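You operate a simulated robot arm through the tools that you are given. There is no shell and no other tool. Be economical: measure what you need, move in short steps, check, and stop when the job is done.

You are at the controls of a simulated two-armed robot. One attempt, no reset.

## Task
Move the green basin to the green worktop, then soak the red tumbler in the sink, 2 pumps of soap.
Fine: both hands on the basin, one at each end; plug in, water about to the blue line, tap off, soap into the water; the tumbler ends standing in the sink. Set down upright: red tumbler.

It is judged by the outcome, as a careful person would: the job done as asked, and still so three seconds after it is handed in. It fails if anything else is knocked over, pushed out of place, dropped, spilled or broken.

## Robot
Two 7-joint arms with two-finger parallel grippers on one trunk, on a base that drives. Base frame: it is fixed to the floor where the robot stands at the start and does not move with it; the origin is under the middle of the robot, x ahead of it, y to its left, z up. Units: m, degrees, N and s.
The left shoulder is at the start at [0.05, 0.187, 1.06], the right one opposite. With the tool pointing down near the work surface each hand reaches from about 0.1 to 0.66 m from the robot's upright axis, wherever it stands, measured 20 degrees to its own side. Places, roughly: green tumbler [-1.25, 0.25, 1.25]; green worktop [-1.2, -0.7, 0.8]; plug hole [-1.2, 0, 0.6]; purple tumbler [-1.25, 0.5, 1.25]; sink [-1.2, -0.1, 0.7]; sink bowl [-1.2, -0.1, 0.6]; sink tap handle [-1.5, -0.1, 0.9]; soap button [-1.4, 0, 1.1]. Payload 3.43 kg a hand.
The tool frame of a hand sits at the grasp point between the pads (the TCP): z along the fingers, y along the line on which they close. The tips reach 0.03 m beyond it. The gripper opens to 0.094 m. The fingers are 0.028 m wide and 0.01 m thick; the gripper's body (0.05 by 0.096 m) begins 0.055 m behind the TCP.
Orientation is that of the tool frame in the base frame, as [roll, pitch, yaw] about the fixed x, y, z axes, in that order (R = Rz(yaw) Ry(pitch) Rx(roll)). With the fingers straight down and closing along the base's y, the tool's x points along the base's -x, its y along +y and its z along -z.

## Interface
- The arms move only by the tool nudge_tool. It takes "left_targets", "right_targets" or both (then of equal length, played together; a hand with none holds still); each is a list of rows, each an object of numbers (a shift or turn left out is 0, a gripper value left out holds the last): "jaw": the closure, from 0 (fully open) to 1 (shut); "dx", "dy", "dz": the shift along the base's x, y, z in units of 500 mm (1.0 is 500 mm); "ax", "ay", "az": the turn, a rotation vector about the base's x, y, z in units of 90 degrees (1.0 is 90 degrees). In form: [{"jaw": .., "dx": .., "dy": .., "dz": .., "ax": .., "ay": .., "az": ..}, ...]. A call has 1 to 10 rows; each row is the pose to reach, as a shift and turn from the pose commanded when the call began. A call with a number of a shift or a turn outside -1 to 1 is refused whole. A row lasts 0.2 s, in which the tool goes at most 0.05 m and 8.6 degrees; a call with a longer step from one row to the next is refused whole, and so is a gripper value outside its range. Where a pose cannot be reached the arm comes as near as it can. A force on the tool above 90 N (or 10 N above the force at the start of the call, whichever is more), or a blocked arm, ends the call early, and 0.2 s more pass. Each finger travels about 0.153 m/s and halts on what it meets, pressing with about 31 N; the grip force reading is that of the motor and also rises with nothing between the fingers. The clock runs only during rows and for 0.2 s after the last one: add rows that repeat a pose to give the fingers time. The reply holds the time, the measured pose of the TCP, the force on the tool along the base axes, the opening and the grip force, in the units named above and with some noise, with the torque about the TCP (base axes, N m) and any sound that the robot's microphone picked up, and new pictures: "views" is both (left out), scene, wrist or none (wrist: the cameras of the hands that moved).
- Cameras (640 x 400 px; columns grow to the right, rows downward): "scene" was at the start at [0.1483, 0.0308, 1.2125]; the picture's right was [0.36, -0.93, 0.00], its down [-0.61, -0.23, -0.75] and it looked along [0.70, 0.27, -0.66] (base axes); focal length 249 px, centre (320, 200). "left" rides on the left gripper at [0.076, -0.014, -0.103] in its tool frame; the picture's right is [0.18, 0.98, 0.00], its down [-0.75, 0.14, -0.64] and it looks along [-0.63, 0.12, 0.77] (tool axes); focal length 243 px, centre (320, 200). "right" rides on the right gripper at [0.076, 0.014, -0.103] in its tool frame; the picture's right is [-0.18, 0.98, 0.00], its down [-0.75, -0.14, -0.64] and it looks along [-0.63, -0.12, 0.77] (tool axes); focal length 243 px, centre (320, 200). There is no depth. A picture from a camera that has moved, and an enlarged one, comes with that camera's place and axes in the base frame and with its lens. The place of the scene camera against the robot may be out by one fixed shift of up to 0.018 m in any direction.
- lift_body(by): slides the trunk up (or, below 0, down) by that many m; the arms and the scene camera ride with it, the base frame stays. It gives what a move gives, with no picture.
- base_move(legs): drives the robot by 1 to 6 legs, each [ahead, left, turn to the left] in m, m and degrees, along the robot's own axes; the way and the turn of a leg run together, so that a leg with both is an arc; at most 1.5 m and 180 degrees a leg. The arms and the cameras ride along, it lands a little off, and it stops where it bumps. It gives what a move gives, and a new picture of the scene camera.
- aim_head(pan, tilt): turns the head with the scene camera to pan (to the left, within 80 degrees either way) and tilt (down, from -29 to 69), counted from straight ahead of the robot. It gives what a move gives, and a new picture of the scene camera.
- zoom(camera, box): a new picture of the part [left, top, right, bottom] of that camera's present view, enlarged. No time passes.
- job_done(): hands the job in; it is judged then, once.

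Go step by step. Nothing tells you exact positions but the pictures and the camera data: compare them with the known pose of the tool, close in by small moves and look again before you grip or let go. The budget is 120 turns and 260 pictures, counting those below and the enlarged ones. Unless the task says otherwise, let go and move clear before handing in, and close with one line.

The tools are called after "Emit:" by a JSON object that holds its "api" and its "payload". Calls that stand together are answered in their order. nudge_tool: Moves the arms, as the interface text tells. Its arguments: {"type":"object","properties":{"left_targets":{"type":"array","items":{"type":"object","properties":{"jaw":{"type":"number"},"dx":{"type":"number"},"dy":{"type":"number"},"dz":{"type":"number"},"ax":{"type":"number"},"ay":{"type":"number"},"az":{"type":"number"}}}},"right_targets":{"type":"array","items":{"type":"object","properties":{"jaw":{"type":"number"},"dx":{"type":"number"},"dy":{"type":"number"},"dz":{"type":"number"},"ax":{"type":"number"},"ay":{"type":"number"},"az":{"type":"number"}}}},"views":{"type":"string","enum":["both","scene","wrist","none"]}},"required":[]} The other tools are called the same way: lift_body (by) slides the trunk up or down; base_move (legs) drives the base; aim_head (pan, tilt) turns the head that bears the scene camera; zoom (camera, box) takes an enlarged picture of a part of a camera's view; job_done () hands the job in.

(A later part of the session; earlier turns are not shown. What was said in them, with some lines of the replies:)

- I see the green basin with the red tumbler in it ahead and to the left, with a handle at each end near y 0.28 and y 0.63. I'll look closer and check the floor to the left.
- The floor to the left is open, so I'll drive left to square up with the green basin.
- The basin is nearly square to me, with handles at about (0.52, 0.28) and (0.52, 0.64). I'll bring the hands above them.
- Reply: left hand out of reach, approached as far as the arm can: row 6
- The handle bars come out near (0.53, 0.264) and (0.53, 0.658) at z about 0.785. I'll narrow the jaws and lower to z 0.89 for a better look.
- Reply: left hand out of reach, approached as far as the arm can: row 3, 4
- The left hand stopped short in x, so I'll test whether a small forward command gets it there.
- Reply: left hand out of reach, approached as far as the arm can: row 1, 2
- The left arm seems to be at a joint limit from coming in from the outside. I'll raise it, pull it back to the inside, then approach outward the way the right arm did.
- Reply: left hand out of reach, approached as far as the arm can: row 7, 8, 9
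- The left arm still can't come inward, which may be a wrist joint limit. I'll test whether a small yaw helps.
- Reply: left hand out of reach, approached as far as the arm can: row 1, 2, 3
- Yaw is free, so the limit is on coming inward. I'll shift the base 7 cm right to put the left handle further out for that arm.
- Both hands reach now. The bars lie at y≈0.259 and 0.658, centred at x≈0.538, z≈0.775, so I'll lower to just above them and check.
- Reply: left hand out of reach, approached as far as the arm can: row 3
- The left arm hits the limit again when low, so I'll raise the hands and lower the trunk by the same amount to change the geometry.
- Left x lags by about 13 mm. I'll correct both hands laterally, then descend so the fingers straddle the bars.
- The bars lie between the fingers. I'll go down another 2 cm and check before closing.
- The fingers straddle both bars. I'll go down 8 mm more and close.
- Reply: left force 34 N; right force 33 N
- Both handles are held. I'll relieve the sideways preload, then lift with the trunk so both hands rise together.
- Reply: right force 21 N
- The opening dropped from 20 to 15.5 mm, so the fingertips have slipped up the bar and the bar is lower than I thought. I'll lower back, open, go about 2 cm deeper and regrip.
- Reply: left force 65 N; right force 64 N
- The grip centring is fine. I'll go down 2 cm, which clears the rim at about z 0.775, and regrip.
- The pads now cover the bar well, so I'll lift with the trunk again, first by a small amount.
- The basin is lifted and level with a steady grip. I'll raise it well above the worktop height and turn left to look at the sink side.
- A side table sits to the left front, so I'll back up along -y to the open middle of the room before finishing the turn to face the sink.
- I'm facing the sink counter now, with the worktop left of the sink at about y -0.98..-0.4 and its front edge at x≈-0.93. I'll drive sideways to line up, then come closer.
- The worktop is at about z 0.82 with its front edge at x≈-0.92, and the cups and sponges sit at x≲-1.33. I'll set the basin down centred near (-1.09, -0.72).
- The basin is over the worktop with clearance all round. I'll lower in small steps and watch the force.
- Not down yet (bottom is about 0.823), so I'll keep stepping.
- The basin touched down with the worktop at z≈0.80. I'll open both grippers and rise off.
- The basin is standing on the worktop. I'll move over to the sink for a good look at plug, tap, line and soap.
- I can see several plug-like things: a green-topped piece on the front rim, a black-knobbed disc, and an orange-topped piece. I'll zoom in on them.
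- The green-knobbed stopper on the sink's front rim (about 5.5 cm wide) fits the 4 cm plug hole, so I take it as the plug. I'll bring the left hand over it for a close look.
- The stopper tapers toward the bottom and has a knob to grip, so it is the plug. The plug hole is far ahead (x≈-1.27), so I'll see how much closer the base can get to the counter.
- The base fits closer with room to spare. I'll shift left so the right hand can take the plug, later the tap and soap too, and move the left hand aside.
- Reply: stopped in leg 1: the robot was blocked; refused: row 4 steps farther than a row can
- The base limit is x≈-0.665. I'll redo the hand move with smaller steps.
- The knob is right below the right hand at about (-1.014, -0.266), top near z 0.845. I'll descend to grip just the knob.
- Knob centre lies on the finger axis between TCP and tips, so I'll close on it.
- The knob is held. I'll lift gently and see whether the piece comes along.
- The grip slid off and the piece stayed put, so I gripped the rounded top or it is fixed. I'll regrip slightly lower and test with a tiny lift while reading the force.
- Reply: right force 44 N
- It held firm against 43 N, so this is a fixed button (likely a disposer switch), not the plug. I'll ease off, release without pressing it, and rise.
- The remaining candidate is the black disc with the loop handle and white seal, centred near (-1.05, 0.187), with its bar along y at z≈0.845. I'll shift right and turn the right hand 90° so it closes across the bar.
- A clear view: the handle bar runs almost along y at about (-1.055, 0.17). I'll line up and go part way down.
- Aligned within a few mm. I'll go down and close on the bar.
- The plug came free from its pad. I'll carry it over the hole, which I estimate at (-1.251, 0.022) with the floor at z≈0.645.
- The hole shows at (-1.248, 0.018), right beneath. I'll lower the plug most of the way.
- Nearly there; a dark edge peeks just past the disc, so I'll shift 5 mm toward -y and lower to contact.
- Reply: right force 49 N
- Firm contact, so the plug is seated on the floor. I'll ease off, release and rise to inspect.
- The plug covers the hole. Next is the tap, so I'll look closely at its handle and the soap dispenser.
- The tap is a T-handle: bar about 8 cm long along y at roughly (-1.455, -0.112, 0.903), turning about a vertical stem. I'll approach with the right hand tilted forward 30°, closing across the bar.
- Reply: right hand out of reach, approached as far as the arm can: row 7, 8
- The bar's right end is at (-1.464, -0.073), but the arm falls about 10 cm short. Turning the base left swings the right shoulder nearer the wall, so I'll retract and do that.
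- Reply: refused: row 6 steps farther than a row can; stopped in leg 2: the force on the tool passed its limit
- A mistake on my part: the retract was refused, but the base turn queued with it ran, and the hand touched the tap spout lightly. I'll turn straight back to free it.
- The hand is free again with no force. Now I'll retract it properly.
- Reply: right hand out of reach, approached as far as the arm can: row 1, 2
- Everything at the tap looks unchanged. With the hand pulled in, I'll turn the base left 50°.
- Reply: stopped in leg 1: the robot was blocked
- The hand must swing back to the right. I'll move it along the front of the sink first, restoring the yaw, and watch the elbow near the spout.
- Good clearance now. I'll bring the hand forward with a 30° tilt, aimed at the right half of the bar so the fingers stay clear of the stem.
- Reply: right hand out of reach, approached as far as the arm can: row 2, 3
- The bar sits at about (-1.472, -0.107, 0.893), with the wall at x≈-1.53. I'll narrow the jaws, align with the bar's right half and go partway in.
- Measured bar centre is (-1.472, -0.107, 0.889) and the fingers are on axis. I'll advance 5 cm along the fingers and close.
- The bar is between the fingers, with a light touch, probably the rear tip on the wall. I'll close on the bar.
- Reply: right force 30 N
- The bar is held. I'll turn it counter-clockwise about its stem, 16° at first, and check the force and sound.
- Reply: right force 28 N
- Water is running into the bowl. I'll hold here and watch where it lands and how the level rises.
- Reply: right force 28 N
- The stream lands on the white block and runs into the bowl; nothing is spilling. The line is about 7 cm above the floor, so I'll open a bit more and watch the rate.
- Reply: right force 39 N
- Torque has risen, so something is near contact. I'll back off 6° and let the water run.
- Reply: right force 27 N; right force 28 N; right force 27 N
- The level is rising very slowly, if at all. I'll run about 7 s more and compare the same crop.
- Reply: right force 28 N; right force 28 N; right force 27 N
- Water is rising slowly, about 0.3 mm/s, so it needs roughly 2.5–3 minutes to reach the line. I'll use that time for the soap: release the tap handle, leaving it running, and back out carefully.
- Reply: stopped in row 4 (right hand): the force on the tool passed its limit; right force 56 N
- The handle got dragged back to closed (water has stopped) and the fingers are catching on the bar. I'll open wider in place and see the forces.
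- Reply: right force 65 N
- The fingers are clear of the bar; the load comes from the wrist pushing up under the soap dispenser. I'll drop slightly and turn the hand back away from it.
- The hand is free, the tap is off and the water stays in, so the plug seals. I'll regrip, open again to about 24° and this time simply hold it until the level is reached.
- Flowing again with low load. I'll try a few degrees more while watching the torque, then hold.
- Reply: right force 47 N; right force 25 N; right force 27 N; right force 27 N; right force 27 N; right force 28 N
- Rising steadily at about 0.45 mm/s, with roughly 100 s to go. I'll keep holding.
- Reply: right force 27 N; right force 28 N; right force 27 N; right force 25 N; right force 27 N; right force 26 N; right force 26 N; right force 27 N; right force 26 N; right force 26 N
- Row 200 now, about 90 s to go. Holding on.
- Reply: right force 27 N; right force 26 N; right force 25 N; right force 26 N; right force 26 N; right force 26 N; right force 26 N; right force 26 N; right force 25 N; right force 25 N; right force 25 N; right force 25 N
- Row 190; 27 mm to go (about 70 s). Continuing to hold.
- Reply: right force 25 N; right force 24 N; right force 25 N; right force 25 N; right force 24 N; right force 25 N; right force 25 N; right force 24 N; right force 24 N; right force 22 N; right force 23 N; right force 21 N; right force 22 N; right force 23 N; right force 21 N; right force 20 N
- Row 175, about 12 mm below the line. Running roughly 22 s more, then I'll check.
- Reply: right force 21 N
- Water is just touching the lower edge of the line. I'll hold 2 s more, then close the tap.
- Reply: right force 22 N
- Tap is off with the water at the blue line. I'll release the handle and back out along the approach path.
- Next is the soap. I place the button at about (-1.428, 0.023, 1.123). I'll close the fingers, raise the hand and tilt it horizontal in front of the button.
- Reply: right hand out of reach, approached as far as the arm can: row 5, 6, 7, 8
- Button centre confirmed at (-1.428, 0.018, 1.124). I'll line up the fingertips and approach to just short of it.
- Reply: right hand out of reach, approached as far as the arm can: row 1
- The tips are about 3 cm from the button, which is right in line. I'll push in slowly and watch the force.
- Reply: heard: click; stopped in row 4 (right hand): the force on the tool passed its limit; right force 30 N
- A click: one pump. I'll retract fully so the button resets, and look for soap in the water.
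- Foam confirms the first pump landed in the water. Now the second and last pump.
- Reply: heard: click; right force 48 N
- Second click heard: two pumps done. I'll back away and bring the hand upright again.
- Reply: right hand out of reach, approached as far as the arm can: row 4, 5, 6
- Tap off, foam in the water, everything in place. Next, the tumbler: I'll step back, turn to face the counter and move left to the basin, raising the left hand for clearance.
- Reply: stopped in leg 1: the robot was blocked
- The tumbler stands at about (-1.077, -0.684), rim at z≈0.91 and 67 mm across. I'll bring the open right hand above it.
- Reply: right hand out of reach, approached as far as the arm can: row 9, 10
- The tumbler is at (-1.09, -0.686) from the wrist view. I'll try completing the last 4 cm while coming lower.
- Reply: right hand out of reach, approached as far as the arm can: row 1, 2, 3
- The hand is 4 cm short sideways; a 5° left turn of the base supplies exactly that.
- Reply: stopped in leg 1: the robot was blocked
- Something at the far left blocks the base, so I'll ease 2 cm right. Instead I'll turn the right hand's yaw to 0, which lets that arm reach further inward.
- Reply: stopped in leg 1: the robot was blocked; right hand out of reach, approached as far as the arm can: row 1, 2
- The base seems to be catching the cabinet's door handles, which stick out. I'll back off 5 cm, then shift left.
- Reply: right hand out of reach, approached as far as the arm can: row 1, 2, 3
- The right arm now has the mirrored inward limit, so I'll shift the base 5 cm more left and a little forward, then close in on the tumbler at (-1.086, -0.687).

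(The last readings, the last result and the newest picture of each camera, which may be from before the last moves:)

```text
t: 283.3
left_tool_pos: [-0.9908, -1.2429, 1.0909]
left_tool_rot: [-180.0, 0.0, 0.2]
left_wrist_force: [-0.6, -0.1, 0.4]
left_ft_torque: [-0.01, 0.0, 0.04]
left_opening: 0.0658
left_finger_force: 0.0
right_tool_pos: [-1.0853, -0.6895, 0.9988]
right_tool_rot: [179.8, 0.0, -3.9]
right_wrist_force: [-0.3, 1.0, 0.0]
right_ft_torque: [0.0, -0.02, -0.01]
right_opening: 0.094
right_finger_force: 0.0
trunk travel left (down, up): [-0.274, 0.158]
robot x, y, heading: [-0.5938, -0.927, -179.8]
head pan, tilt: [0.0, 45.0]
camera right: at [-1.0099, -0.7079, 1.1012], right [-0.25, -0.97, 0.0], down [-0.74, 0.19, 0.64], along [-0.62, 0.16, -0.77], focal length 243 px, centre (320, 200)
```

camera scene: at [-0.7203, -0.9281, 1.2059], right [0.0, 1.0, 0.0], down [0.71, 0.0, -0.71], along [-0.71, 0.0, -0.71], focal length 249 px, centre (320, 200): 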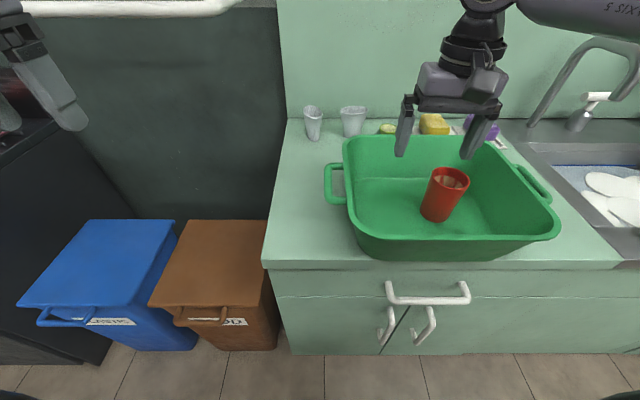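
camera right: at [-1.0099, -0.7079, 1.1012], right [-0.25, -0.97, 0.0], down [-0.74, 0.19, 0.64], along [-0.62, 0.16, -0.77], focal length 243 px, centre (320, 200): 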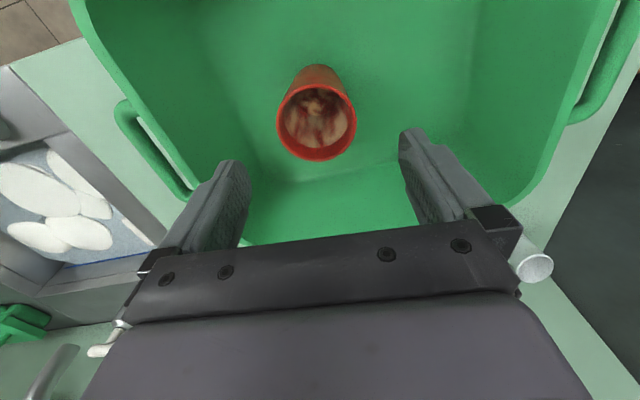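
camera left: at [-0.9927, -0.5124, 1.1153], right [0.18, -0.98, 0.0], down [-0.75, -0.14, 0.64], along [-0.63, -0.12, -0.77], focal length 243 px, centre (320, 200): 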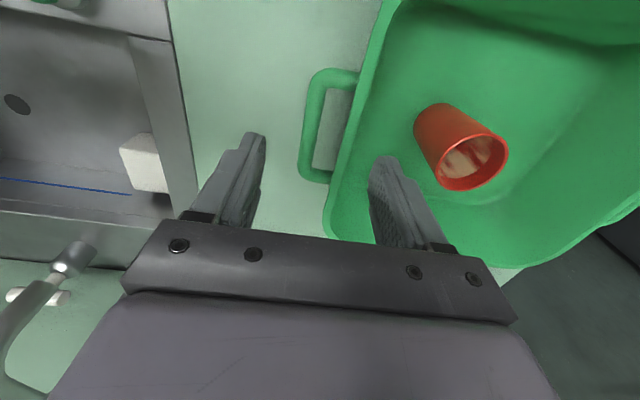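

Centred over the tumbler within 3 mm. I'll lower around it.

Emit:
{"api": "nudge_tool", "payload": {"right_targets": [{"dx": 0.002, "dy": 0.006, "dz": -0.07}, {"dx": 0.002, "dy": 0.006, "dz": -0.14}, {"dx": 0.002, "dy": 0.006, "dz": -0.2}, {"dx": 0.002, "dy": 0.006, "dz": -0.252}], "views": "both"}}

```text
t: 284.3
left_tool_pos: [-0.9892, -1.2428, 1.0913]
left_tool_rot: [-180.0, -0.1, 0.1]
left_wrist_force: [-0.3, -0.3, -0.1]
left_ft_torque: [-0.04, -0.02, 0.03]
left_opening: 0.0659
left_finger_force: 0.1
right_tool_pos: [-1.086, -0.6854, 0.8715]
right_tool_rot: [179.8, -0.1, -3.8]
right_wrist_force: [-0.4, -0.9, 0.0]
right_ft_torque: [-0.03, 0.0, -0.01]
right_opening: 0.0942
right_finger_force: 0.1
trunk travel left (down, up): [-0.274, 0.158]
robot x, y, heading: [-0.5903, -0.9283, -179.8]
head pan, tilt: [0.0, 45.0]
camera scene: at [-0.7202, -0.9274, 1.2059], right [0.0, 1.0, 0.0], down [0.71, 0.0, -0.71], along [-0.71, 0.0, -0.71], focal length 249 px, centre (320, 200)
camera right: at [-1.0098, -0.7048, 0.9744], right [-0.25, -0.97, 0.0], down [-0.74, 0.19, 0.64], along [-0.62, 0.16, -0.77], focal length 243 px, centre (320, 200)
```

scene: 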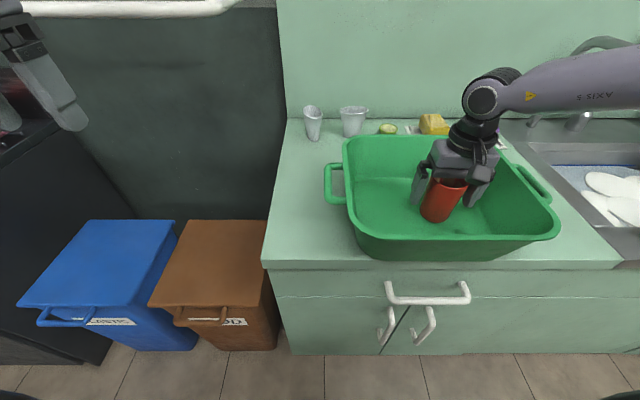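
right: 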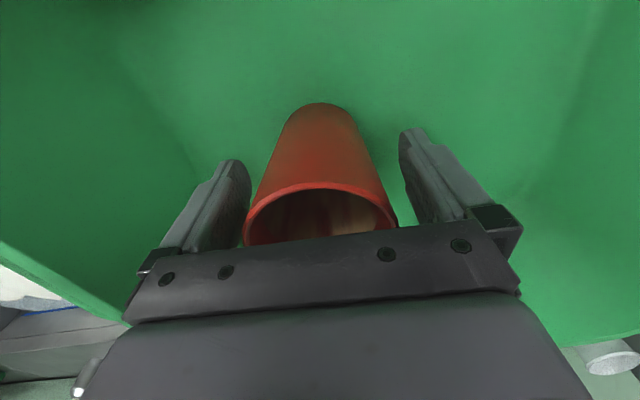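

The tumbler is between the fingers. I'll close and lift straight up.

Emit:
{"api": "nudge_tool", "payload": {"right_targets": [{"jaw": 0.45}, {"jaw": 0.45}, {"jaw": 0.45}], "views": "none"}}

Emit:
{"api": "nudge_tool", "payload": {"right_targets": [{"dz": 0.03}, {"dz": 0.08}, {"dz": 0.15}, {"dz": 0.23}, {"dz": 0.3}], "views": "both"}}

```text
t: 285.1
left_tool_pos: [-0.9905, -1.2434, 1.0913]
left_tool_rot: [-180.0, -0.1, 0.2]
left_wrist_force: [0.9, 0.4, 0.3]
left_ft_torque: [0.01, 0.01, 0.01]
left_opening: 0.0658
left_finger_force: 0.0
right_tool_pos: [-1.0861, -0.6859, 0.8715]
right_tool_rot: [179.8, 0.0, -3.9]
right_wrist_force: [0.1, 0.2, -0.1]
right_ft_torque: [0.0, 0.02, 0.01]
right_opening: 0.068
right_finger_force: 30.5
trunk travel left (down, up): [-0.274, 0.158]
robot x, y, heading: [-0.5925, -0.9305, -180.0]
head pan, tilt: [0.0, 45.0]
```

```text
t: 286.3
left_tool_pos: [-0.99, -1.2432, 1.0905]
left_tool_rot: [-180.0, 0.0, 0.1]
left_wrist_force: [-0.4, 0.8, 0.0]
left_ft_torque: [0.0, 0.01, -0.03]
left_opening: 0.0659
left_finger_force: 0.0
right_tool_pos: [-1.0849, -0.6849, 1.0221]
right_tool_rot: [179.8, 0.1, -3.9]
right_wrist_force: [-0.1, -1.3, -0.6]
right_ft_torque: [-0.01, 0.02, -0.01]
right_opening: 0.0679
right_finger_force: 31.4
trunk travel left (down, up): [-0.274, 0.158]
robot x, y, heading: [-0.5905, -0.9292, -179.6]
head pan, tilt: [0.0, 45.0]
camera scene: at [-0.7199, -0.9276, 1.2059], right [0.0, 1.0, 0.0], down [0.71, 0.0, -0.71], along [-0.71, 0.0, -0.71], focal length 249 px, centre (320, 200)
camera right: at [-1.0088, -0.7045, 1.1245], right [-0.25, -0.97, 0.0], down [-0.74, 0.19, 0.64], along [-0.62, 0.16, -0.77], focal length 243 px, centre (320, 200)
```

scene: 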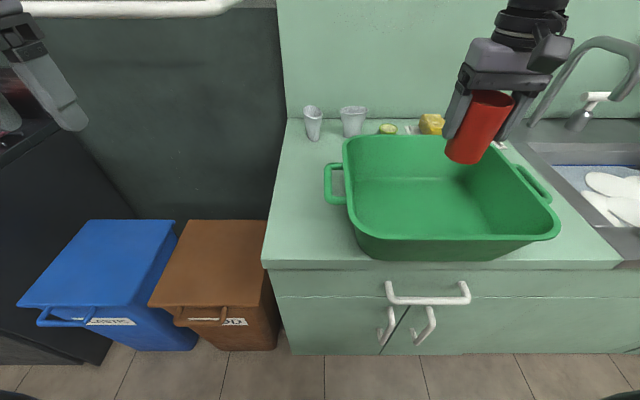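
right: 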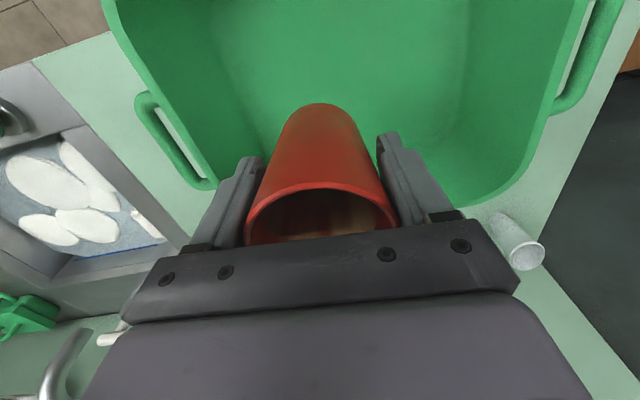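

The tumbler is up and upright. I'll carry it over to the sink with the base; the clear spot in the bowl is about (-1.19, -0.11), between the block and the plug.

Emit:
{"api": "base_move", "payload": {"legs": [[0, -0.53, 0], [0.025, 0, 0]]}}

```text
t: 289.8
left_tool_pos: [-1.0181, -0.7071, 1.0919]
left_tool_rot: [-180.0, -0.1, 0.1]
left_wrist_force: [0.4, 0.5, 0.8]
left_ft_torque: [-0.03, -0.02, 0.01]
left_opening: 0.0657
left_finger_force: 0.1
right_tool_pos: [-1.1099, -0.1507, 1.0209]
right_tool_rot: [179.9, 0.1, -4.0]
right_wrist_force: [-0.4, 0.2, 0.0]
right_ft_torque: [0.0, -0.04, -0.01]
right_opening: 0.0681
right_finger_force: 31.1
trunk travel left (down, up): [-0.274, 0.158]
robot x, y, heading: [-0.6174, -0.3942, -179.9]
head pan, tilt: [0.0, 45.0]
camera scene: at [-0.7461, -0.3931, 1.2058], right [0.0, 1.0, 0.0], down [0.71, 0.0, -0.71], along [-0.71, 0.0, -0.71], focal length 249 px, centre (320, 200)
```

scene: 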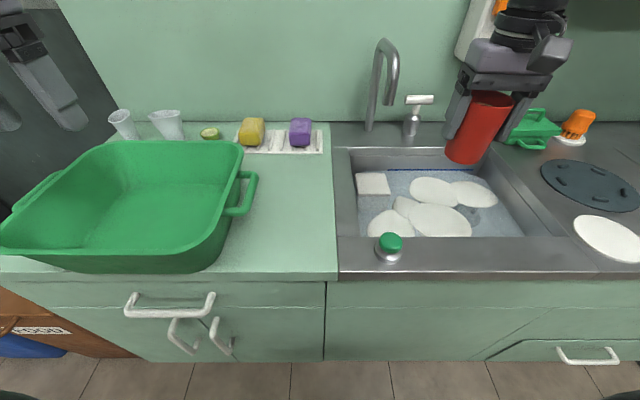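

Emit:
{"api": "nudge_tool", "payload": {"right_targets": [{"dx": -0.05, "dy": 0.03}, {"dx": -0.1, "dy": 0.06}, {"dx": -0.16, "dy": 0.08}], "views": "both"}}

```text
t: 290.6
left_tool_pos: [-1.0168, -0.7081, 1.0912]
left_tool_rot: [-179.9, 0.0, 0.0]
left_wrist_force: [0.5, 0.2, -0.1]
left_ft_torque: [-0.02, 0.01, -0.02]
left_opening: 0.0658
left_finger_force: 0.0
right_tool_pos: [-1.1707, -0.1015, 1.0176]
right_tool_rot: [179.7, 0.2, -4.0]
right_wrist_force: [0.4, 0.3, -1.6]
right_ft_torque: [0.0, -0.01, -0.01]
right_opening: 0.068
right_finger_force: 31.2
right hand out of reach, approached as far as the arm can: row 3
trunk travel left (down, up): [-0.274, 0.158]
robot x, y, heading: [-0.615, -0.3961, -180.0]
head pan, tilt: [0.0, 45.0]
camera scene: at [-0.7453, -0.3931, 1.2059], right [0.0, 1.0, 0.0], down [0.71, 0.0, -0.71], along [-0.71, 0.0, -0.71], focal length 249 px, centre (320, 200)
camera right: at [-1.095, -0.1211, 1.1201], right [-0.25, -0.97, 0.0], down [-0.74, 0.2, 0.64], along [-0.62, 0.16, -0.77], focal length 243 px, centre (320, 200)
```

scene: 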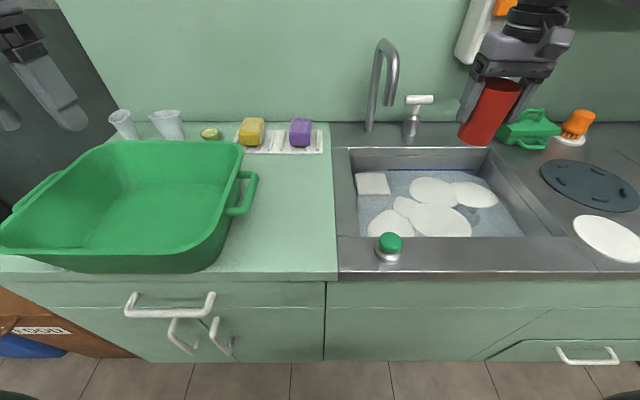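
right: 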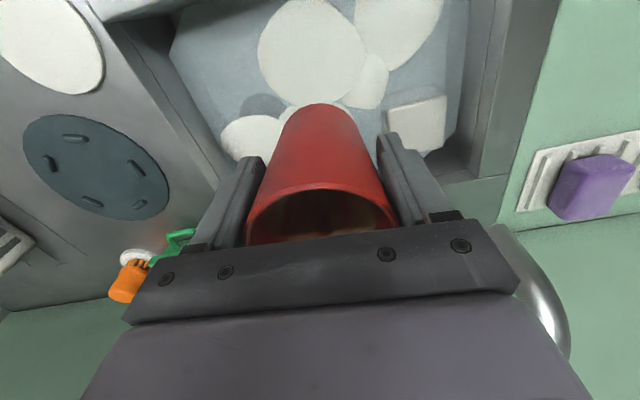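

The tumbler is over the clear spot. I'll lower with the arm in stages, checking for drift.

Emit:
{"api": "nudge_tool", "payload": {"right_targets": [{"dz": -0.08}, {"dz": -0.16}, {"dz": -0.24}], "views": "none"}}

```text
t: 291.4
left_tool_pos: [-1.0182, -0.7081, 1.091]
left_tool_rot: [179.9, 0.0, 0.1]
left_wrist_force: [-0.5, -0.6, 0.2]
left_ft_torque: [0.02, -0.01, -0.01]
left_opening: 0.0658
left_finger_force: 0.0
right_tool_pos: [-1.1706, -0.101, 0.8982]
right_tool_rot: [179.6, 0.2, -4.0]
right_wrist_force: [-0.2, -0.3, -0.3]
right_ft_torque: [-0.01, -0.05, 0.0]
right_opening: 0.0681
right_finger_force: 31.1
trunk travel left (down, up): [-0.274, 0.158]
robot x, y, heading: [-0.6188, -0.393, -180.0]
head pan, tilt: [0.0, 45.0]
```

Emit:
{"api": "nudge_tool", "payload": {"right_targets": [{"dz": -0.08}, {"dz": -0.16}, {"dz": -0.24}, {"dz": -0.31}], "views": "both"}}

```text
t: 292.4
left_tool_pos: [-1.016, -0.7087, 1.091]
left_tool_rot: [-180.0, 0.0, 0.1]
left_wrist_force: [0.3, -0.3, 0.2]
left_ft_torque: [-0.01, 0.01, 0.02]
left_opening: 0.066
left_finger_force: 0.0
right_tool_pos: [-1.1233, -0.0806, 0.787]
right_tool_rot: [179.9, 0.1, -4.0]
right_wrist_force: [-0.2, -0.3, -1.3]
right_ft_torque: [0.0, -0.02, 0.0]
right_opening: 0.0677
right_finger_force: 30.8
right hand out of reach, approached as far as the arm can: row 1, 2, 3, 4
trunk travel left (down, up): [-0.274, 0.158]
robot x, y, heading: [-0.6146, -0.395, -180.0]
head pan, tilt: [0.0, 45.0]
camera scene: at [-0.7454, -0.3932, 1.2059], right [0.0, 1.0, 0.0], down [0.71, 0.0, -0.71], along [-0.71, 0.0, -0.71], focal length 249 px, centre (320, 200)
camera right: at [-1.0473, -0.1, 0.8886], right [-0.25, -0.97, 0.0], down [-0.74, 0.2, 0.64], along [-0.62, 0.16, -0.77], focal length 243 px, centre (320, 200)
```

scene: 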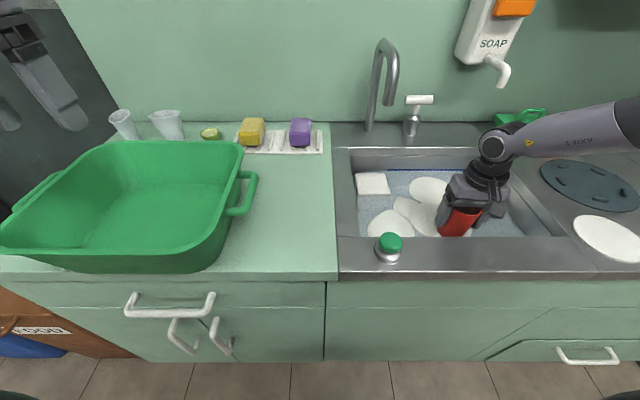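
right: 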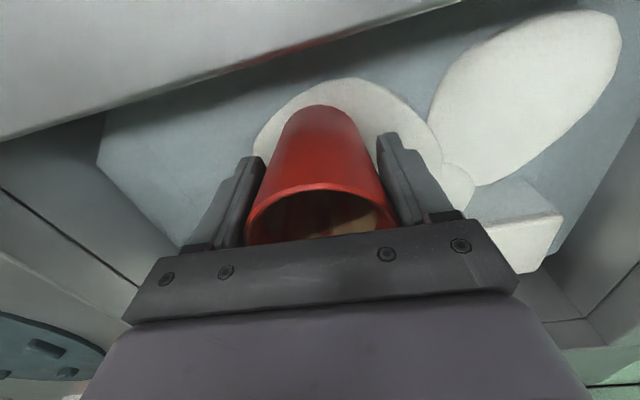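

The reach shrinks with depth, so I'll drive the base forward 4.5 cm and do the final lowering with the trunk.

Emit:
{"api": "base_move", "payload": {"legs": [[0.045, 0, 0]]}}

Emit:
{"api": "lift_body", "payload": {"by": -0.05}}

```text
t: 293.3
left_tool_pos: [-1.0603, -0.7087, 1.0906]
left_tool_rot: [180.0, -0.1, 0.1]
left_wrist_force: [0.2, 0.1, 0.1]
left_ft_torque: [-0.02, -0.01, 0.03]
left_opening: 0.0658
left_finger_force: 0.1
right_tool_pos: [-1.1687, -0.0807, 0.7852]
right_tool_rot: [179.7, 0.0, -3.9]
right_wrist_force: [0.0, 0.5, -1.1]
right_ft_torque: [0.02, 0.0, 0.01]
right_opening: 0.0681
right_finger_force: 31.2
trunk travel left (down, up): [-0.274, 0.158]
robot x, y, heading: [-0.6598, -0.3897, -180.2]
head pan, tilt: [0.0, 45.0]
camera scene: at [-0.7908, -0.3932, 1.2058], right [0.0, 1.0, 0.0], down [0.71, 0.0, -0.71], along [-0.71, 0.0, -0.71], focal length 249 px, centre (320, 200)
```

scene: 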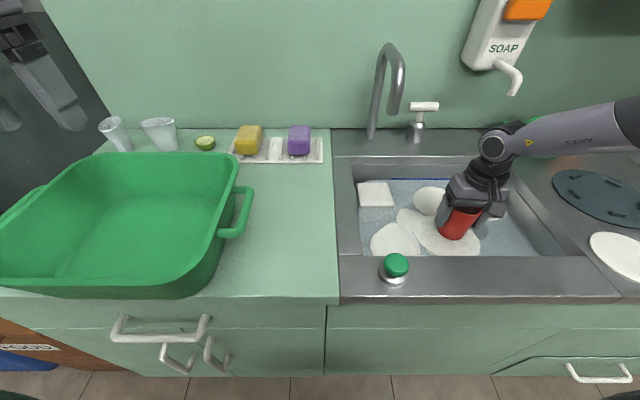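

```text
t: 294.2
left_tool_pos: [-1.0604, -0.7085, 1.0413]
left_tool_rot: [180.0, -0.1, 0.1]
left_wrist_force: [-0.2, 0.1, -0.1]
left_ft_torque: [0.02, 0.0, 0.0]
left_opening: 0.0659
left_finger_force: 0.1
right_tool_pos: [-1.1689, -0.081, 0.7367]
right_tool_rot: [179.8, 0.1, -3.8]
right_wrist_force: [0.2, 1.0, -1.1]
right_ft_torque: [0.02, 0.04, 0.01]
right_opening: 0.0681
right_finger_force: 31.1
trunk travel left (down, up): [-0.224, 0.208]
robot x, y, heading: [-0.6643, -0.3928, -180.1]
head pan, tilt: [0.0, 45.0]
```

Emit:
{"api": "lift_body", "payload": {"by": -0.017}}

Emit:
{"api": "lift_body", "payload": {"by": -0.004}}

Emit:
{"api": "lift_body", "payload": {"by": -0.003}}

```text
t: 294.9
left_tool_pos: [-1.0608, -0.7081, 1.0241]
left_tool_rot: [179.9, -0.1, 0.1]
left_wrist_force: [-0.7, -0.6, -0.3]
left_ft_torque: [0.01, 0.0, 0.0]
left_opening: 0.0658
left_finger_force: 0.1
right_tool_pos: [-1.1681, -0.081, 0.7195]
right_tool_rot: [179.8, 0.1, -4.0]
right_wrist_force: [-0.3, -0.6, -0.7]
right_ft_torque: [0.02, 0.0, -0.01]
right_opening: 0.068
right_finger_force: 31.2
trunk travel left (down, up): [-0.207, 0.225]
robot x, y, heading: [-0.6613, -0.3912, -179.7]
head pan, tilt: [0.0, 45.0]
```

```text
t: 295.4
left_tool_pos: [-1.0599, -0.7094, 1.0198]
left_tool_rot: [-180.0, 0.0, 0.1]
left_wrist_force: [0.2, -0.1, -0.1]
left_ft_torque: [0.0, 0.01, -0.02]
left_opening: 0.0658
left_finger_force: 0.1
right_tool_pos: [-1.1686, -0.0809, 0.7165]
right_tool_rot: [179.8, 0.1, -3.8]
right_wrist_force: [1.1, 0.5, 0.9]
right_ft_torque: [-0.02, -0.03, -0.01]
right_opening: 0.0682
right_finger_force: 30.9
trunk travel left (down, up): [-0.203, 0.229]
robot x, y, heading: [-0.6599, -0.3912, -180.2]
head pan, tilt: [0.0, 45.0]
```

```text
t: 295.9
left_tool_pos: [-1.0604, -0.7092, 1.018]
left_tool_rot: [-179.9, 0.2, 0.2]
left_wrist_force: [1.0, -0.3, -0.3]
left_ft_torque: [0.0, 0.01, 0.0]
left_opening: 0.0659
left_finger_force: 0.1
right_tool_pos: [-1.1689, -0.081, 0.7146]
right_tool_rot: [179.9, 0.3, -4.0]
right_wrist_force: [2.5, 2.2, 19.2]
right_ft_torque: [-0.09, -0.11, 0.03]
right_opening: 0.068
right_finger_force: 31.3
trunk travel left (down, up): [-0.2, 0.232]
robot x, y, heading: [-0.6624, -0.3981, -180.2]
head pan, tilt: [0.0, 45.0]
```

Contact at 19 N: the tumbler stands on the bowl floor. I'll open the fingers gently and look.

Emit:
{"api": "nudge_tool", "payload": {"right_targets": [{"jaw": 0.2}, {"jaw": 0.05}, {"jaw": 0.05}], "views": "both"}}

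```text
t: 296.7
left_tool_pos: [-1.0615, -0.7077, 1.0167]
left_tool_rot: [179.9, 0.0, 0.1]
left_wrist_force: [0.3, -1.1, -0.2]
left_ft_torque: [0.0, 0.02, 0.02]
left_opening: 0.0657
left_finger_force: 0.1
right_tool_pos: [-1.1686, -0.0804, 0.7126]
right_tool_rot: [179.8, 0.1, -3.9]
right_wrist_force: [0.1, 0.4, -0.1]
right_ft_torque: [-0.02, 0.01, 0.0]
right_opening: 0.0892
right_finger_force: 0.1
trunk travel left (down, up): [-0.2, 0.232]
robot x, y, heading: [-0.6604, -0.3929, -180.0]
head pan, tilt: [0.0, 45.0]
camera scene: at [-0.7902, -0.3933, 1.1319], right [0.0, 1.0, 0.0], down [0.71, 0.0, -0.71], along [-0.71, 0.0, -0.71], focal length 249 px, centre (320, 200)
camera right: at [-1.0923, -0.1002, 0.8149], right [-0.25, -0.97, 0.0], down [-0.74, 0.19, 0.64], along [-0.62, 0.16, -0.77], focal length 243 px, centre (320, 200)
```

scene: 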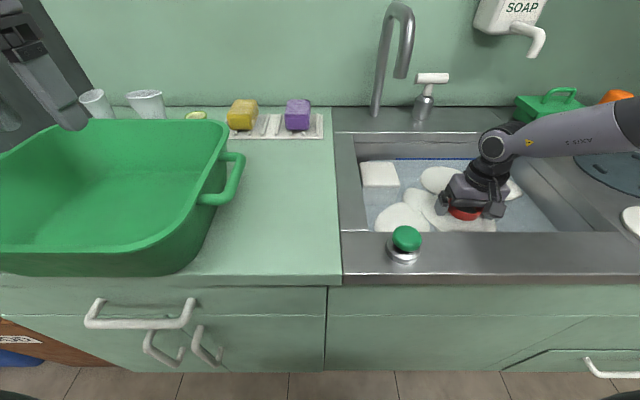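
right: 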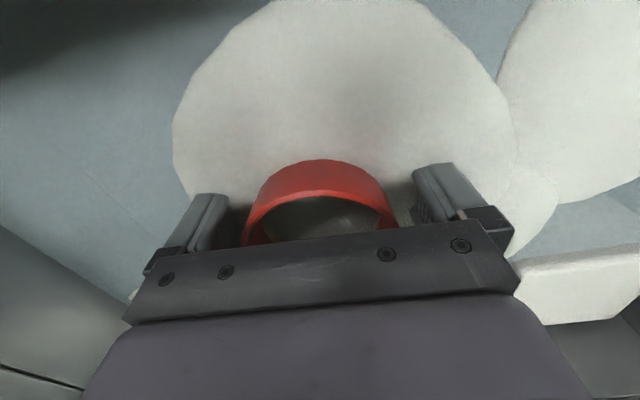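

Fingers are clear on both sides. I'll rise straight up with the trunk and check the tumbler.

Emit:
{"api": "lift_body", "payload": {"by": 0.2}}

Emit:
{"api": "nudge_tool", "payload": {"right_targets": [{"dz": 0.06}, {"dx": 0.05, "dz": 0.12}, {"dx": 0.11, "dz": 0.16}, {"dx": 0.18, "dz": 0.18}], "views": "scene"}}

Emit:
{"api": "zoom", "payload": {"camera": "scene", "box": [320, 110, 560, 280]}}

```text
t: 298.9
left_tool_pos: [-1.061, -0.7079, 1.2163]
left_tool_rot: [-180.0, 0.0, 0.1]
left_wrist_force: [-1.1, 0.4, -0.4]
left_ft_torque: [-0.02, -0.02, 0.0]
left_opening: 0.0656
left_finger_force: 0.1
right_tool_pos: [-1.169, -0.0814, 0.9113]
right_tool_rot: [179.7, 0.0, -3.9]
right_wrist_force: [-0.6, -0.1, 0.6]
right_ft_torque: [0.01, 0.01, -0.01]
right_opening: 0.0892
right_finger_force: 0.0
trunk travel left (down, up): [-0.4, 0.032]
robot x, y, heading: [-0.6609, -0.3896, -179.8]
head pan, tilt: [0.0, 45.0]
```

```text
t: 299.9
left_tool_pos: [-1.0596, -0.7084, 1.2172]
left_tool_rot: [-179.9, 0.1, 0.0]
left_wrist_force: [-0.2, 0.2, 1.5]
left_ft_torque: [0.0, 0.04, -0.01]
left_opening: 0.0657
left_finger_force: 0.1
right_tool_pos: [-1.076, -0.0804, 1.0039]
right_tool_rot: [179.7, 0.1, -4.1]
right_wrist_force: [0.1, 0.9, -0.9]
right_ft_torque: [0.04, 0.01, 0.02]
right_opening: 0.0891
right_finger_force: 0.1
trunk travel left (down, up): [-0.4, 0.032]
robot x, y, heading: [-0.6621, -0.3887, -180.1]
head pan, tilt: [0.0, 45.0]
camera scene: at [-0.7895, -0.3931, 1.332], right [0.0, 1.0, 0.0], down [0.71, 0.0, -0.71], along [-0.71, 0.0, -0.71], focal length 249 px, centre (320, 200)
```

scene: 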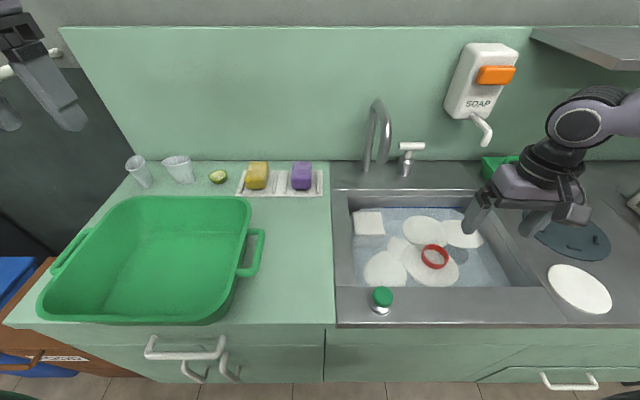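

```text
2.35 times, centred on (440, 195) of scene
camera zoom: at [-0.7895, -0.3931, 1.332], right [0.0, 1.0, 0.0], down [0.71, 0.0, -0.71], along [-0.71, 0.0, -0.71], focal length 585 px, centre (38, 212)
```

zoom: 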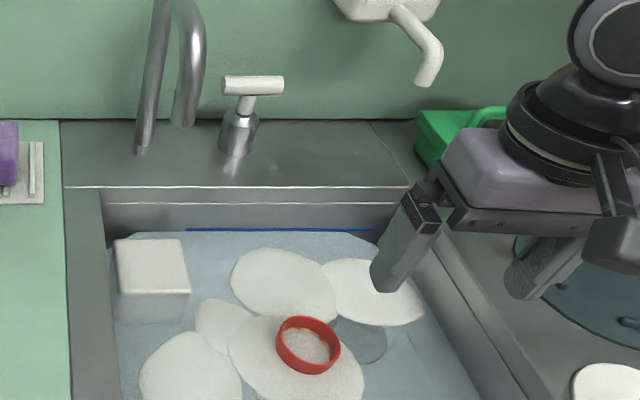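

The tumbler stands upright in the soapy water, the water is at the line, the tap is off and the plug is in. I'll back clear for a final check.

Emit:
{"api": "base_move", "payload": {"legs": [[-0.2, 0, 0]]}}

Emit:
{"api": "zoom", "payload": {"camera": "scene", "box": [320, 80, 560, 250]}}

```text
t: 301.5
left_tool_pos: [-0.8608, -0.7084, 1.2173]
left_tool_rot: [-180.0, 0.0, 0.3]
left_wrist_force: [0.7, -0.1, 0.6]
left_ft_torque: [0.03, 0.03, -0.02]
left_opening: 0.0658
left_finger_force: 0.1
right_tool_pos: [-0.879, -0.0816, 1.0031]
right_tool_rot: [179.7, 0.0, -3.9]
right_wrist_force: [0.3, -0.6, 0.0]
right_ft_torque: [0.02, 0.05, 0.01]
right_opening: 0.0893
right_finger_force: 0.0
trunk travel left (down, up): [-0.4, 0.032]
robot x, y, heading: [-0.4638, -0.3943, -179.8]
head pan, tilt: [0.0, 45.0]
camera scene: at [-0.5912, -0.3932, 1.332], right [0.0, 1.0, 0.0], down [0.71, 0.0, -0.71], along [-0.71, 0.0, -0.71], focal length 249 px, centre (320, 200)
```

scene: 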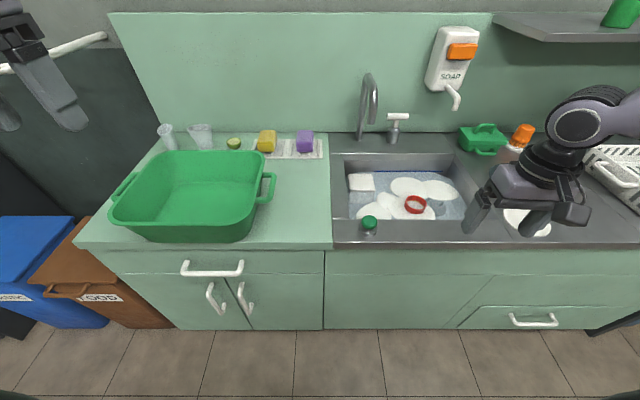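

```text
2.35 times, centred on (440, 165) of scene
camera zoom: at [-0.5912, -0.3932, 1.332], right [0.0, 1.0, 0.0], down [0.71, 0.0, -0.71], along [-0.71, 0.0, -0.71], focal length 585 px, centre (38, 282)
```

zoom: 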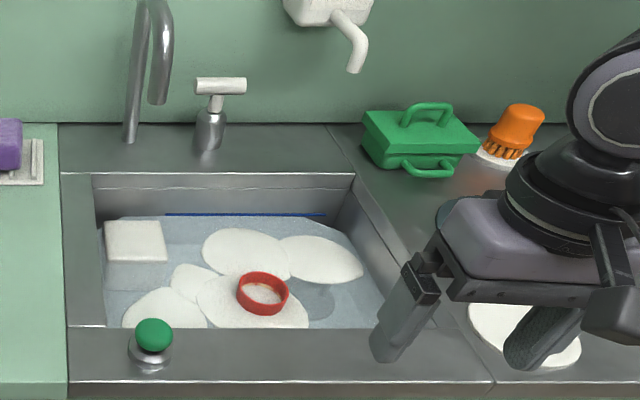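

Everything is as asked and the hands are clear, so I'm handing in.

Emit:
{"api": "job_done", "payload": {}}

```text
The job is handed in.
```

The green basin is on the green worktop, carried with a hand at each end. The red tumbler is standing upright in the plugged sink, with the water at the blue line, two pumps of soap in it and the tap off.
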